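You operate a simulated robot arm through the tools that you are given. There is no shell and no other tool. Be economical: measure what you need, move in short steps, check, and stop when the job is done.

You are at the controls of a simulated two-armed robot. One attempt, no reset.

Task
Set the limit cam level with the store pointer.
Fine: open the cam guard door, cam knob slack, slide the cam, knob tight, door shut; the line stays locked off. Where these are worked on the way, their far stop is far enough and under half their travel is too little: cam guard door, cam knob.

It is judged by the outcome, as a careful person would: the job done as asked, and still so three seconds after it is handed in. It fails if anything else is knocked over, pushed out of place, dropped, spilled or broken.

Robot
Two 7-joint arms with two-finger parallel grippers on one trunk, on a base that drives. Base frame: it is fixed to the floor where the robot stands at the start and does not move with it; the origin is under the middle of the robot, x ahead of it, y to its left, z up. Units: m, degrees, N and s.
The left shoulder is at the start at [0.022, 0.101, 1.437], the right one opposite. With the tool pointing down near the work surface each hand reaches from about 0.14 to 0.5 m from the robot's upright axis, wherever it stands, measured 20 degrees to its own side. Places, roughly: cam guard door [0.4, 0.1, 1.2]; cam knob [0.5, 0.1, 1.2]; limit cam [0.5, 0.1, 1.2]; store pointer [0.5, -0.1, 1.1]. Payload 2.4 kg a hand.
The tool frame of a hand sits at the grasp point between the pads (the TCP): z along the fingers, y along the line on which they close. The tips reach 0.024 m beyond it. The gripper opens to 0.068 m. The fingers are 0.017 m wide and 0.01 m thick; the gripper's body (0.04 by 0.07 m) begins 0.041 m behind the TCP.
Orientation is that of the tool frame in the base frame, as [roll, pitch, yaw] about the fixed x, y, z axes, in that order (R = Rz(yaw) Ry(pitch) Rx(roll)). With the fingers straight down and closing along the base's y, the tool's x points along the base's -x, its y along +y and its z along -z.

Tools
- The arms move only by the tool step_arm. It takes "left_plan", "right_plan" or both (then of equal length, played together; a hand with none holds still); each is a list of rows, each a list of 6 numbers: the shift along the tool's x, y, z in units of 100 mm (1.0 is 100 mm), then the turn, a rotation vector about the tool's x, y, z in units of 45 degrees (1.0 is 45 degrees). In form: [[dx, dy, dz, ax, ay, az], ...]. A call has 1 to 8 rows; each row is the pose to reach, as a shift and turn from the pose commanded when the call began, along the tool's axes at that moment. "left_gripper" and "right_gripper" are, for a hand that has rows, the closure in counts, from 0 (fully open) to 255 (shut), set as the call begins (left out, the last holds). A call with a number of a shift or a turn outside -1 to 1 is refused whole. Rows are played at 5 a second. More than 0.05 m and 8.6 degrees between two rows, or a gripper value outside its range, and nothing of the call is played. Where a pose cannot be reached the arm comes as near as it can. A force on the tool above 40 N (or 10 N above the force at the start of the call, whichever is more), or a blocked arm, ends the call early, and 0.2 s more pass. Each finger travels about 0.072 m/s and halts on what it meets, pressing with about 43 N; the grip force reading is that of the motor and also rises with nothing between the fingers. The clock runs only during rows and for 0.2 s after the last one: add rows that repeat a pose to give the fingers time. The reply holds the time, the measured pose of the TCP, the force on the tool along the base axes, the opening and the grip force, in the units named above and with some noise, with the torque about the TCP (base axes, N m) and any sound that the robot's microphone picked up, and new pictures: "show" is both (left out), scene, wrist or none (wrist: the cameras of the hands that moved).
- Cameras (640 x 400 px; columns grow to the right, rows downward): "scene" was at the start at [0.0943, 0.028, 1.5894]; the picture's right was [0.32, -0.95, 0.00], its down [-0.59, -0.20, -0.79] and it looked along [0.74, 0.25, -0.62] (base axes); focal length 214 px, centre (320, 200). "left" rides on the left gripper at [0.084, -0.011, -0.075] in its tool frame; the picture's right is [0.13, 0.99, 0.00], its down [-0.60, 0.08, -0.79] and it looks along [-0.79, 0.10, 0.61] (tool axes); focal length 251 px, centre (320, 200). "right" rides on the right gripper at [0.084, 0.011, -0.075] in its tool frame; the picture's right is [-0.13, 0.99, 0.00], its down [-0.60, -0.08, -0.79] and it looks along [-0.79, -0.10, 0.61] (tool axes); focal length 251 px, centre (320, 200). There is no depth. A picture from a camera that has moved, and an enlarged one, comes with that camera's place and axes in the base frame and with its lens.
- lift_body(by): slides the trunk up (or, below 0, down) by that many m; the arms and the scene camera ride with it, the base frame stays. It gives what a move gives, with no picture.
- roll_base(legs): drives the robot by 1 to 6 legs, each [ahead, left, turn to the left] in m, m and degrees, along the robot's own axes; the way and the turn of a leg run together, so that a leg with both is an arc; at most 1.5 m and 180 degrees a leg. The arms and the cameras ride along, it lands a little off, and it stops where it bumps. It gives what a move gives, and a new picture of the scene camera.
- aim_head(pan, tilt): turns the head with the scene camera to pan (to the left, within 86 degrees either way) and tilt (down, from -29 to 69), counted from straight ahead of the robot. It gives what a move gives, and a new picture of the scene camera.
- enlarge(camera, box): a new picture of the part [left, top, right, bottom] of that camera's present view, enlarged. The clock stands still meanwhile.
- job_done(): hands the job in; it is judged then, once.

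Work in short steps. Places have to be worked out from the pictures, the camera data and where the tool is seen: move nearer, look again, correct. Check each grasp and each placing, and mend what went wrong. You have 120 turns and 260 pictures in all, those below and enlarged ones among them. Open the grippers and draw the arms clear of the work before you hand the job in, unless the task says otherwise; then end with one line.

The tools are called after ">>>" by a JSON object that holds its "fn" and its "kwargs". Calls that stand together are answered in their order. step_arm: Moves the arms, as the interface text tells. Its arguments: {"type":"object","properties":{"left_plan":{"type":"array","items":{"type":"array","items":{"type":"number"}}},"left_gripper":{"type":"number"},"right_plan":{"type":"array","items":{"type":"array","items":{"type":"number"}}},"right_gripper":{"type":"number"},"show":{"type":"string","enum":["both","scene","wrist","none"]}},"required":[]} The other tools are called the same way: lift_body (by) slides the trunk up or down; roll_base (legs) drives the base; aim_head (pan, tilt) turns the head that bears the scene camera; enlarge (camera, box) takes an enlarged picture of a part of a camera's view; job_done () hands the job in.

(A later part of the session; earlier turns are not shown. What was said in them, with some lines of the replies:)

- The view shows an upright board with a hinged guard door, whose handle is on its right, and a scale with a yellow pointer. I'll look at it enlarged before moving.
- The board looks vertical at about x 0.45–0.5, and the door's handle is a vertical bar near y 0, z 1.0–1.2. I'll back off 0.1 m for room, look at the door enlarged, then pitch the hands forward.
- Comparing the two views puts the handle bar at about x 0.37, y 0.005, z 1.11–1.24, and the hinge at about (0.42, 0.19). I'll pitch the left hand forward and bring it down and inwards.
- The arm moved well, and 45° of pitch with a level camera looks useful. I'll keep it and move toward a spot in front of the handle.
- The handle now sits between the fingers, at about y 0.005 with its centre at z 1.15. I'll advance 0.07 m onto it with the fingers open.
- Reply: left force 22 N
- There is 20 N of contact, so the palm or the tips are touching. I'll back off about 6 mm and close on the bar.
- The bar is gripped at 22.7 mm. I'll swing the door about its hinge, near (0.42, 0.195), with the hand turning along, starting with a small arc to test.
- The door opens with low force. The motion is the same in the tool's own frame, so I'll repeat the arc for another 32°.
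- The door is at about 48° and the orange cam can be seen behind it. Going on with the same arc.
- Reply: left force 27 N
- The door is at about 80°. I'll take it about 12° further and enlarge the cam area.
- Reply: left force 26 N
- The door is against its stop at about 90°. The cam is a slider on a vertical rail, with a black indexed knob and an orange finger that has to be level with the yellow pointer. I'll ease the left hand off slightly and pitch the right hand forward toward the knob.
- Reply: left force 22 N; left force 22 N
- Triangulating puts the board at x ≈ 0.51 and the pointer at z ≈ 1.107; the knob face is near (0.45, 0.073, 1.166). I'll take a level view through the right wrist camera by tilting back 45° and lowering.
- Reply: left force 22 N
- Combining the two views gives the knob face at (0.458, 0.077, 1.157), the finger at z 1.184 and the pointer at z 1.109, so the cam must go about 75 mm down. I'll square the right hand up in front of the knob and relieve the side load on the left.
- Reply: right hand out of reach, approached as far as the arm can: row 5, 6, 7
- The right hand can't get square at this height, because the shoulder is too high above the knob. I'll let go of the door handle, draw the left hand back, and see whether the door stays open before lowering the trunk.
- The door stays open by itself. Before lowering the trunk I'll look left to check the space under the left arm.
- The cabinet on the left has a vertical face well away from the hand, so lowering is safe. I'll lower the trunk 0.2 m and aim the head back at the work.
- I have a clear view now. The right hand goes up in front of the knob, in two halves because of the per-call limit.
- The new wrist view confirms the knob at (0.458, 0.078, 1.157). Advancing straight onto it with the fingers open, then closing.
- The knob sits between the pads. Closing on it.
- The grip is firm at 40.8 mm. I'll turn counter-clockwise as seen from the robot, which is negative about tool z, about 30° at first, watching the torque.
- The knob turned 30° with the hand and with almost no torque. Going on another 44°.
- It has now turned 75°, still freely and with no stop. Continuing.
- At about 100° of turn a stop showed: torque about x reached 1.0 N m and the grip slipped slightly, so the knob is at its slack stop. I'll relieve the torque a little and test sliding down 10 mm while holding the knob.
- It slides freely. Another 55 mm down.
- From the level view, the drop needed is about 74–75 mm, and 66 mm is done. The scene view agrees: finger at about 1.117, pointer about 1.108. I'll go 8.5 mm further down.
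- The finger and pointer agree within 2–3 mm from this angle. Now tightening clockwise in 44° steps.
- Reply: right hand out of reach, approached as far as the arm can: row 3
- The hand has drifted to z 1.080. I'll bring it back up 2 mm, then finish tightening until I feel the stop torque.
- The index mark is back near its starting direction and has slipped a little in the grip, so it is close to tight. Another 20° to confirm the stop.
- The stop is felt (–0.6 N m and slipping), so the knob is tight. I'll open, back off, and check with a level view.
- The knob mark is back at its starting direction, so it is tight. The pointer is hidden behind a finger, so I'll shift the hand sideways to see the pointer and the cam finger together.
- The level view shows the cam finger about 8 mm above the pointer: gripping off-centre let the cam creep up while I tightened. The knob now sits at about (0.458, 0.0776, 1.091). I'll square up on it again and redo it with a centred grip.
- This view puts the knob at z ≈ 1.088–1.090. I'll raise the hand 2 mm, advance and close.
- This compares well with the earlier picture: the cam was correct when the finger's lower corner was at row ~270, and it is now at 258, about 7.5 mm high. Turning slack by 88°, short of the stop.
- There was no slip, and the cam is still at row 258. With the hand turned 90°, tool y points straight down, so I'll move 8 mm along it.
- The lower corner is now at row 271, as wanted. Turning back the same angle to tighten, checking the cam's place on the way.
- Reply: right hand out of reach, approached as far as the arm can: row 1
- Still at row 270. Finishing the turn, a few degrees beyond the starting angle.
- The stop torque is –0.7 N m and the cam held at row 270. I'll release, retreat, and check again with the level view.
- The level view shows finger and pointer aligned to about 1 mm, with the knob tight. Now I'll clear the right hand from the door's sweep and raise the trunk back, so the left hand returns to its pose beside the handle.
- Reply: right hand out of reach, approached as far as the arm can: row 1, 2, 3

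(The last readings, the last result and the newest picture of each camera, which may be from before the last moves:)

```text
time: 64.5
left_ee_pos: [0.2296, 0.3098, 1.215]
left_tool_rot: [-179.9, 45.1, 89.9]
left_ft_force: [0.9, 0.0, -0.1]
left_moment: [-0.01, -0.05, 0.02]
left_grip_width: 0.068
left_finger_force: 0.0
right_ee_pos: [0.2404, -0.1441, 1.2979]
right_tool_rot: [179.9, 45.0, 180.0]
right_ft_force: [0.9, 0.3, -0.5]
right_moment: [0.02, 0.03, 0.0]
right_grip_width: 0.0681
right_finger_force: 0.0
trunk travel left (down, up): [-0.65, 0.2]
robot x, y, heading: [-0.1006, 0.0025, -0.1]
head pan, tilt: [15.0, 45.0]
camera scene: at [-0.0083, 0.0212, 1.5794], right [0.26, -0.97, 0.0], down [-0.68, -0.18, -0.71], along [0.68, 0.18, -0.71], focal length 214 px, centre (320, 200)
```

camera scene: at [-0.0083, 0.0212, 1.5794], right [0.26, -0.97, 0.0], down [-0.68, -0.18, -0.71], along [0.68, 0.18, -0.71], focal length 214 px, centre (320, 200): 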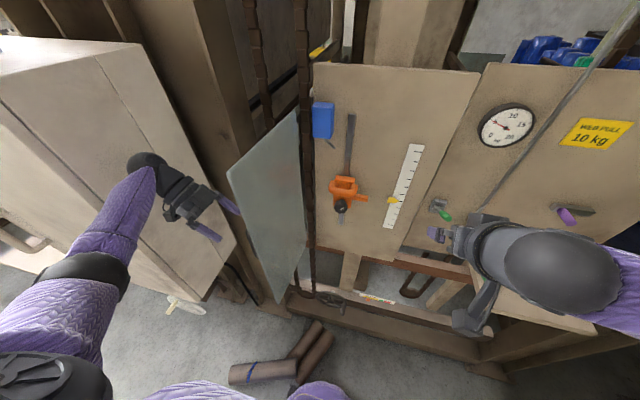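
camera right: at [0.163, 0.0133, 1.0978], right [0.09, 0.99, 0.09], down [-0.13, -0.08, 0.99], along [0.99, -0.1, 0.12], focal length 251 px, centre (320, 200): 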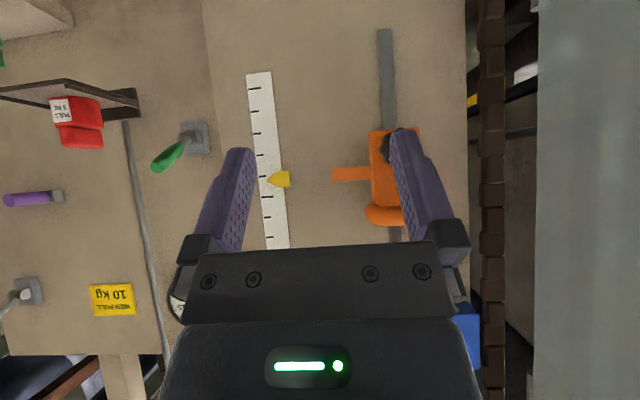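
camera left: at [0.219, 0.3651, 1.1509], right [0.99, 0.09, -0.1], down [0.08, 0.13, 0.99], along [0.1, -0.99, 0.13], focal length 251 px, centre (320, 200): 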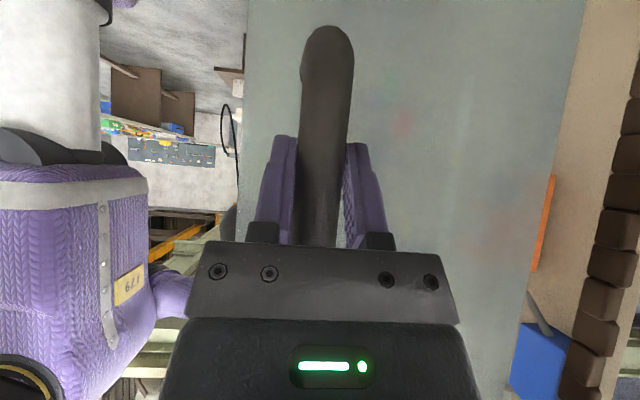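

The left hand is back beside the handle. Moving in 80 mm along its own axis and gripping.

>>> {"fn": "step_arm", "kwargs": {"left_plan": [[0, 0, 0.3, 0, 0, 0], [0, 0, 0.6, 0, 0, 0], [0, 0, 0.79, 0, 0, 0], [0, 0, 0.79, 0, 0, 0]], "show": "wrist"}}

>>> {"fn": "step_arm", "kwargs": {"left_plan": [[0, 0, 0, 0, 0, 0], [0, 0, 0, 0, 0, 0], [0, 0, 0, 0, 0, 0], [0, 0, 0, 0, 0, 0]], "left_gripper": 255, "show": "wrist"}}

```text
time: 65.5
left_ee_pos: [0.2285, 0.2528, 1.1579]
left_tool_rot: [-179.9, 45.0, 90.1]
left_ft_force: [0.1, 0.5, 0.4]
left_moment: [-0.02, -0.02, 0.01]
left_grip_width: 0.068
left_finger_force: 0.1
right_ee_pos: [0.2401, -0.1439, 1.2986]
right_tool_rot: [180.0, 44.9, 180.0]
right_ft_force: [-0.2, 0.0, -0.8]
right_moment: [0.01, -0.01, 0.03]
right_grip_width: 0.0682
right_finger_force: 0.0
trunk travel left (down, up): [-0.65, 0.2]
robot x, y, heading: [-0.0986, -0.0009, 0.0]
head pan, tilt: [15.0, 45.0]
camera left: at [0.2183, 0.3652, 1.1509], right [0.99, 0.09, -0.09], down [0.08, 0.14, 0.99], along [0.1, -0.99, 0.13], focal length 251 px, centre (320, 200)
```

left: 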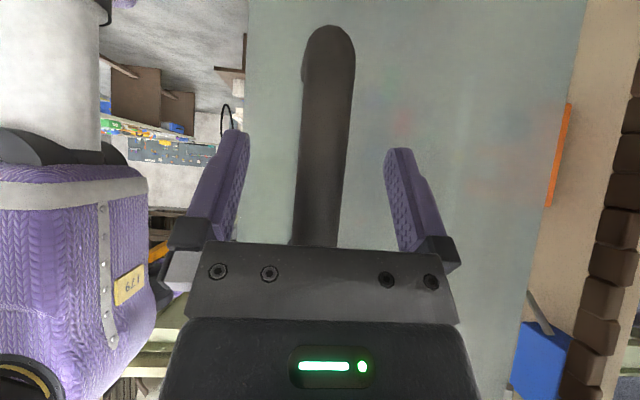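

```text
time: 66.5
left_ee_pos: [0.229, 0.2526, 1.1577]
left_tool_rot: [-180.0, 45.2, 89.9]
left_ft_force: [3.2, -0.8, 0.4]
left_moment: [-0.14, -0.07, 0.02]
left_grip_width: 0.0228
left_finger_force: 39.4
right_ee_pos: [0.24, -0.1439, 1.298]
right_tool_rot: [180.0, 44.9, -180.0]
right_ft_force: [-0.5, 0.1, -0.4]
right_moment: [-0.01, -0.01, 0.0]
right_grip_width: 0.0677
right_finger_force: 0.0
trunk travel left (down, up): [-0.65, 0.2]
robot x, y, heading: [-0.102, -0.0042, 0.1]
head pan, tilt: [15.0, 45.0]
camera left: at [0.2189, 0.3651, 1.1511], right [0.99, 0.09, -0.09], down [0.08, 0.14, 0.99], along [0.1, -0.99, 0.13], focal length 251 px, centre (320, 200)
```

left: 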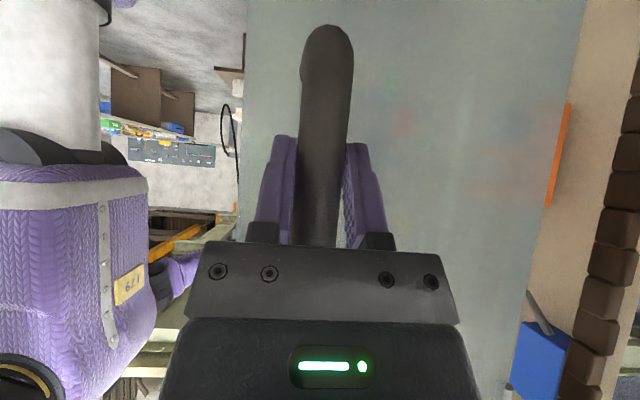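

The handle is gripped. Closing along the reverse arc, 32° at a time.

>>> {"fn": "step_arm", "kwargs": {"left_plan": [[-0.096, -0.035, 0.096, -0.063, 0, -0.063], [-0.194, -0.06, 0.194, -0.126, 0, -0.126], [-0.293, -0.074, 0.293, -0.188, 0, -0.188], [-0.392, -0.082, 0.392, -0.251, 0, -0.251], [-0.491, -0.076, 0.491, -0.314, 0, -0.314], [-0.59, -0.065, 0.59, -0.377, 0, -0.377], [-0.688, -0.04, 0.688, -0.44, 0, -0.44], [-0.785, -0.009, 0.785, -0.503, 0, -0.503]], "show": "scene"}}

```text
time: 68.3
left_ee_pos: [0.2247, 0.1419, 1.1594]
left_tool_rot: [-179.7, 44.9, 122.0]
left_ft_force: [-23.6, -7.6, -23.4]
left_moment: [0.47, 0.12, -0.3]
left_grip_width: 0.0229
left_finger_force: 38.9
right_ee_pos: [0.2369, -0.146, 1.2992]
right_tool_rot: [179.9, 45.1, 179.9]
right_ft_force: [0.8, 0.5, 0.2]
right_moment: [-0.01, 0.03, -0.01]
right_grip_width: 0.0676
right_finger_force: 0.0
trunk travel left (down, up): [-0.65, 0.2]
robot x, y, heading: [-0.1037, -0.0028, 0.1]
head pan, tilt: [15.0, 45.0]
camera scene: at [-0.0123, 0.0199, 1.5796], right [0.26, -0.97, 0.0], down [-0.68, -0.18, -0.71], along [0.68, 0.18, -0.71], focal length 214 px, centre (320, 200)
```

scene: 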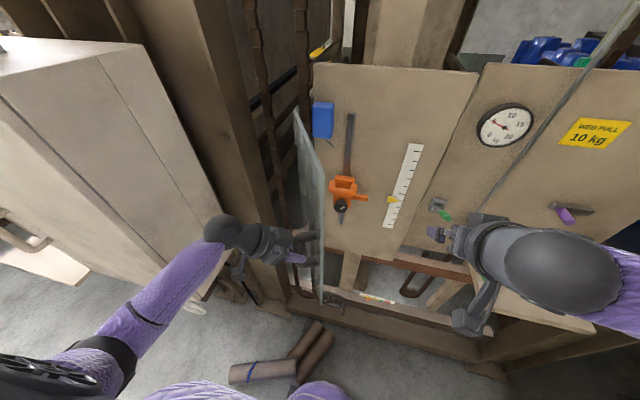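

The door follows, with some strain (–23 N in x and z). I'll add a 3 mm relief and carry on with the next 32°.

>>> {"fn": "step_arm", "kwargs": {"left_plan": [[-0.066, -0.06, 0.106, -0.063, 0, -0.063], [-0.164, -0.085, 0.204, -0.126, 0, -0.126], [-0.263, -0.099, 0.303, -0.188, 0, -0.188], [-0.362, -0.107, 0.402, -0.251, 0, -0.251], [-0.461, -0.101, 0.501, -0.314, 0, -0.314], [-0.56, -0.09, 0.6, -0.377, 0, -0.377], [-0.658, -0.065, 0.698, -0.44, 0, -0.44], [-0.755, -0.034, 0.795, -0.503, 0, -0.503]], "show": "scene"}}

```text
time: 70.1
left_ee_pos: [0.2816, 0.0459, 1.1569]
left_tool_rot: [-179.9, 45.1, 154.1]
left_ft_force: [-5.0, -6.4, 20.1]
left_moment: [-0.49, -0.37, -0.17]
left_grip_width: 0.0228
left_finger_force: 39.2
right_ee_pos: [0.2361, -0.144, 1.2988]
right_tool_rot: [179.9, 45.0, 179.9]
right_ft_force: [-1.0, 0.6, 0.4]
right_moment: [0.05, 0.01, 0.0]
right_grip_width: 0.0679
right_finger_force: 0.1
trunk travel left (down, up): [-0.65, 0.2]
robot x, y, heading: [-0.0966, 0.0009, 0.0]
head pan, tilt: [15.0, 45.0]
camera scene: at [-0.0109, 0.0195, 1.5796], right [0.26, -0.97, 0.0], down [-0.68, -0.18, -0.71], along [0.68, 0.18, -0.71], focal length 214 px, centre (320, 200)
```

scene: 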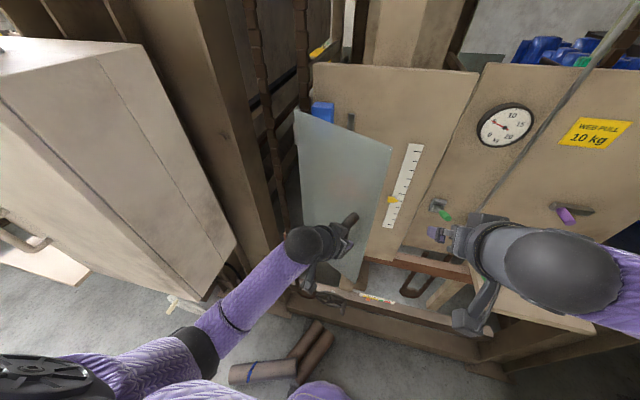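

About 26° is left. Closing the rest, with a small push at the end.

>>> {"fn": "step_arm", "kwargs": {"left_plan": [[-0.106, -0.035, 0.086, -0.063, 0, -0.063], [-0.204, -0.06, 0.184, -0.126, 0, -0.126], [-0.303, -0.074, 0.283, -0.188, 0, -0.188], [-0.402, -0.082, 0.382, -0.251, 0, -0.251], [-0.501, -0.076, 0.481, -0.314, 0, -0.314], [-0.6, -0.065, 0.58, -0.377, 0, -0.377], [-0.65, -0.055, 0.63, -0.409, 0, -0.409], [-0.68, -0.055, 0.66, -0.409, 0, -0.409]], "show": "scene"}}

```text
time: 71.9
left_ee_pos: [0.3627, 0.0025, 1.1578]
left_tool_rot: [180.0, 44.7, -179.8]
left_ft_force: [-27.3, 3.0, -17.0]
left_moment: [0.09, 0.08, 0.08]
left_grip_width: 0.0228
left_finger_force: 39.3
right_ee_pos: [0.2354, -0.1434, 1.2992]
right_tool_rot: [180.0, 45.1, 179.9]
right_ft_force: [-0.5, -0.3, 0.8]
right_moment: [0.0, 0.0, 0.01]
right_grip_width: 0.0678
right_finger_force: 0.1
trunk travel left (down, up): [-0.65, 0.2]
robot x, y, heading: [-0.099, 0.001, 0.0]
head pan, tilt: [15.0, 45.0]
camera scene: at [-0.0131, 0.0219, 1.5796], right [0.26, -0.97, 0.0], down [-0.68, -0.18, -0.71], along [0.68, 0.18, -0.71], focal length 214 px, centre (320, 200)
```

scene: 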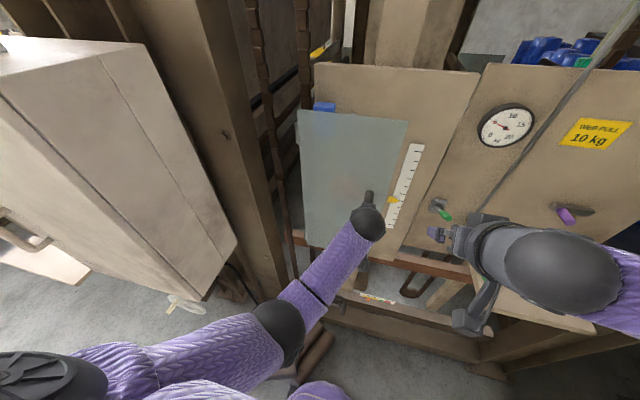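

The handle is back at its original place, with contact force pressing the door shut. Opening the gripper and drawing the left hand straight back.

>>> {"fn": "step_arm", "kwargs": {"left_plan": [[0, 0, 0, 0, 0, 0], [0, 0, 0, 0, 0, 0], [0, 0, 0, 0, 0, 0], [0.1, 0, -0.1, 0, 0, 0], [0.35, 0, -0.35, 0, 0, 0], [0.6, 0, -0.6, 0, 0, 0], [0.8, 0, -0.8, 0, 0, 0], [0.8, 0, -0.8, 0, 0, 0]], "left_gripper": 0, "show": "both"}}

>>> {"fn": "enlarge", "kwargs": {"camera": "scene", "box": [280, 90, 460, 260]}}

```text
time: 73.4
left_ee_pos: [0.3295, 0.0063, 1.2396]
left_tool_rot: [179.5, 57.7, -179.9]
left_ft_force: [-0.2, 1.2, 0.4]
left_moment: [0.0, 0.0, -0.01]
left_grip_width: 0.0678
left_finger_force: 0.0
right_ee_pos: [0.2396, -0.1445, 1.2987]
right_tool_rot: [-180.0, 45.1, 180.0]
right_ft_force: [-0.3, -1.2, 0.2]
right_moment: [0.01, -0.04, 0.02]
right_grip_width: 0.068
right_finger_force: 0.0
trunk travel left (down, up): [-0.65, 0.2]
robot x, y, heading: [-0.0998, -0.0027, -0.1]
head pan, tilt: [15.0, 45.0]
stopped in row 7 (left hand): the arm was blocked; the commanded pose is now the measured one
camera scene: at [-0.009, 0.021, 1.5794], right [0.26, -0.97, 0.0], down [-0.68, -0.18, -0.71], along [0.68, 0.18, -0.71], focal length 214 px, centre (320, 200)
camera left: at [0.2215, -0.0066, 1.2103], right [-0.08, 0.99, -0.1], down [-0.35, 0.07, 0.93], along [0.93, 0.11, 0.34], focal length 251 px, centre (320, 200)
```

scene: 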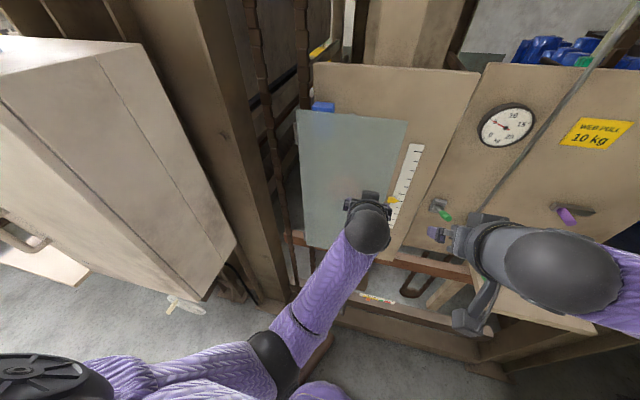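
left: 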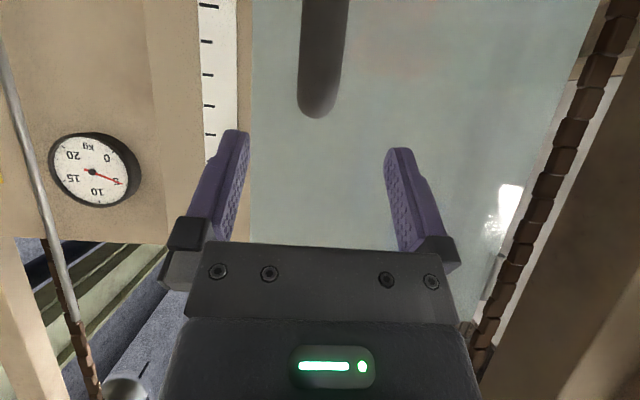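

```text
2.35 times, centred on (370, 175) of scene
camera zoom: at [-0.009, 0.021, 1.5794], right [0.26, -0.97, 0.0], down [-0.68, -0.18, -0.71], along [0.68, 0.18, -0.71], focal length 505 px, centre (202, 259)
```

zoom: 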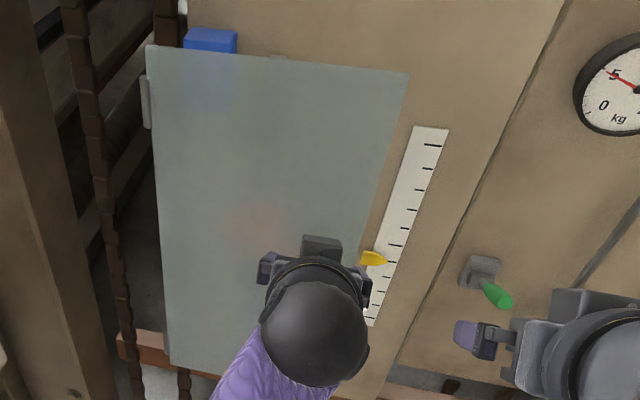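

The door is shut and the hand is free of the handle, but the arm bound up part way. I'll draw it back and to the left in small steps.

>>> {"fn": "step_arm", "kwargs": {"left_plan": [[0, 0.1, -0.1, 0, 0, 0], [0, 0.3, -0.3, 0, 0, 0], [0, 0.5, -0.5, 0, 0.1, 0], [0, 0.7, -0.6, 0, 0.2, 0], [0, 0.9, -0.7, 0, 0.28, 0], [0, 0.9, -0.7, 0, 0.28, 0]], "show": "scene"}}

```text
time: 74.8
left_ee_pos: [0.2704, 0.0931, 1.2786]
left_tool_rot: [179.9, 45.0, -179.6]
left_ft_force: [0.1, -0.2, -0.3]
left_moment: [-0.02, -0.01, -0.04]
left_grip_width: 0.0678
left_finger_force: 0.2
right_ee_pos: [0.2403, -0.1457, 1.2982]
right_tool_rot: [-180.0, 45.0, 180.0]
right_ft_force: [0.7, 0.8, 0.4]
right_moment: [-0.01, -0.03, -0.02]
right_grip_width: 0.0677
right_finger_force: 0.0
trunk travel left (down, up): [-0.65, 0.2]
robot x, y, heading: [-0.0996, 0.0005, 0.1]
head pan, tilt: [15.0, 45.0]
camera scene: at [-0.0084, 0.0211, 1.5794], right [0.26, -0.97, 0.0], down [-0.68, -0.18, -0.71], along [0.68, 0.18, -0.71], focal length 214 px, centre (320, 200)
```

scene: 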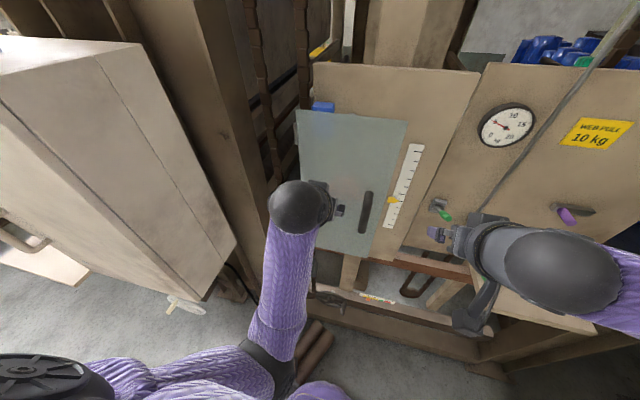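

The door is shut, the handle is back at its starting position, the cam and pointer matched before closing, and both hands are open and clear. Handing it in.

>>> {"fn": "job_done", "kwargs": {}}

```text
The job is handed in.
```

The limit cam is level with the store pointer to about 1 mm, the cam knob is tight, the guard door is shut, and the line was left locked off.
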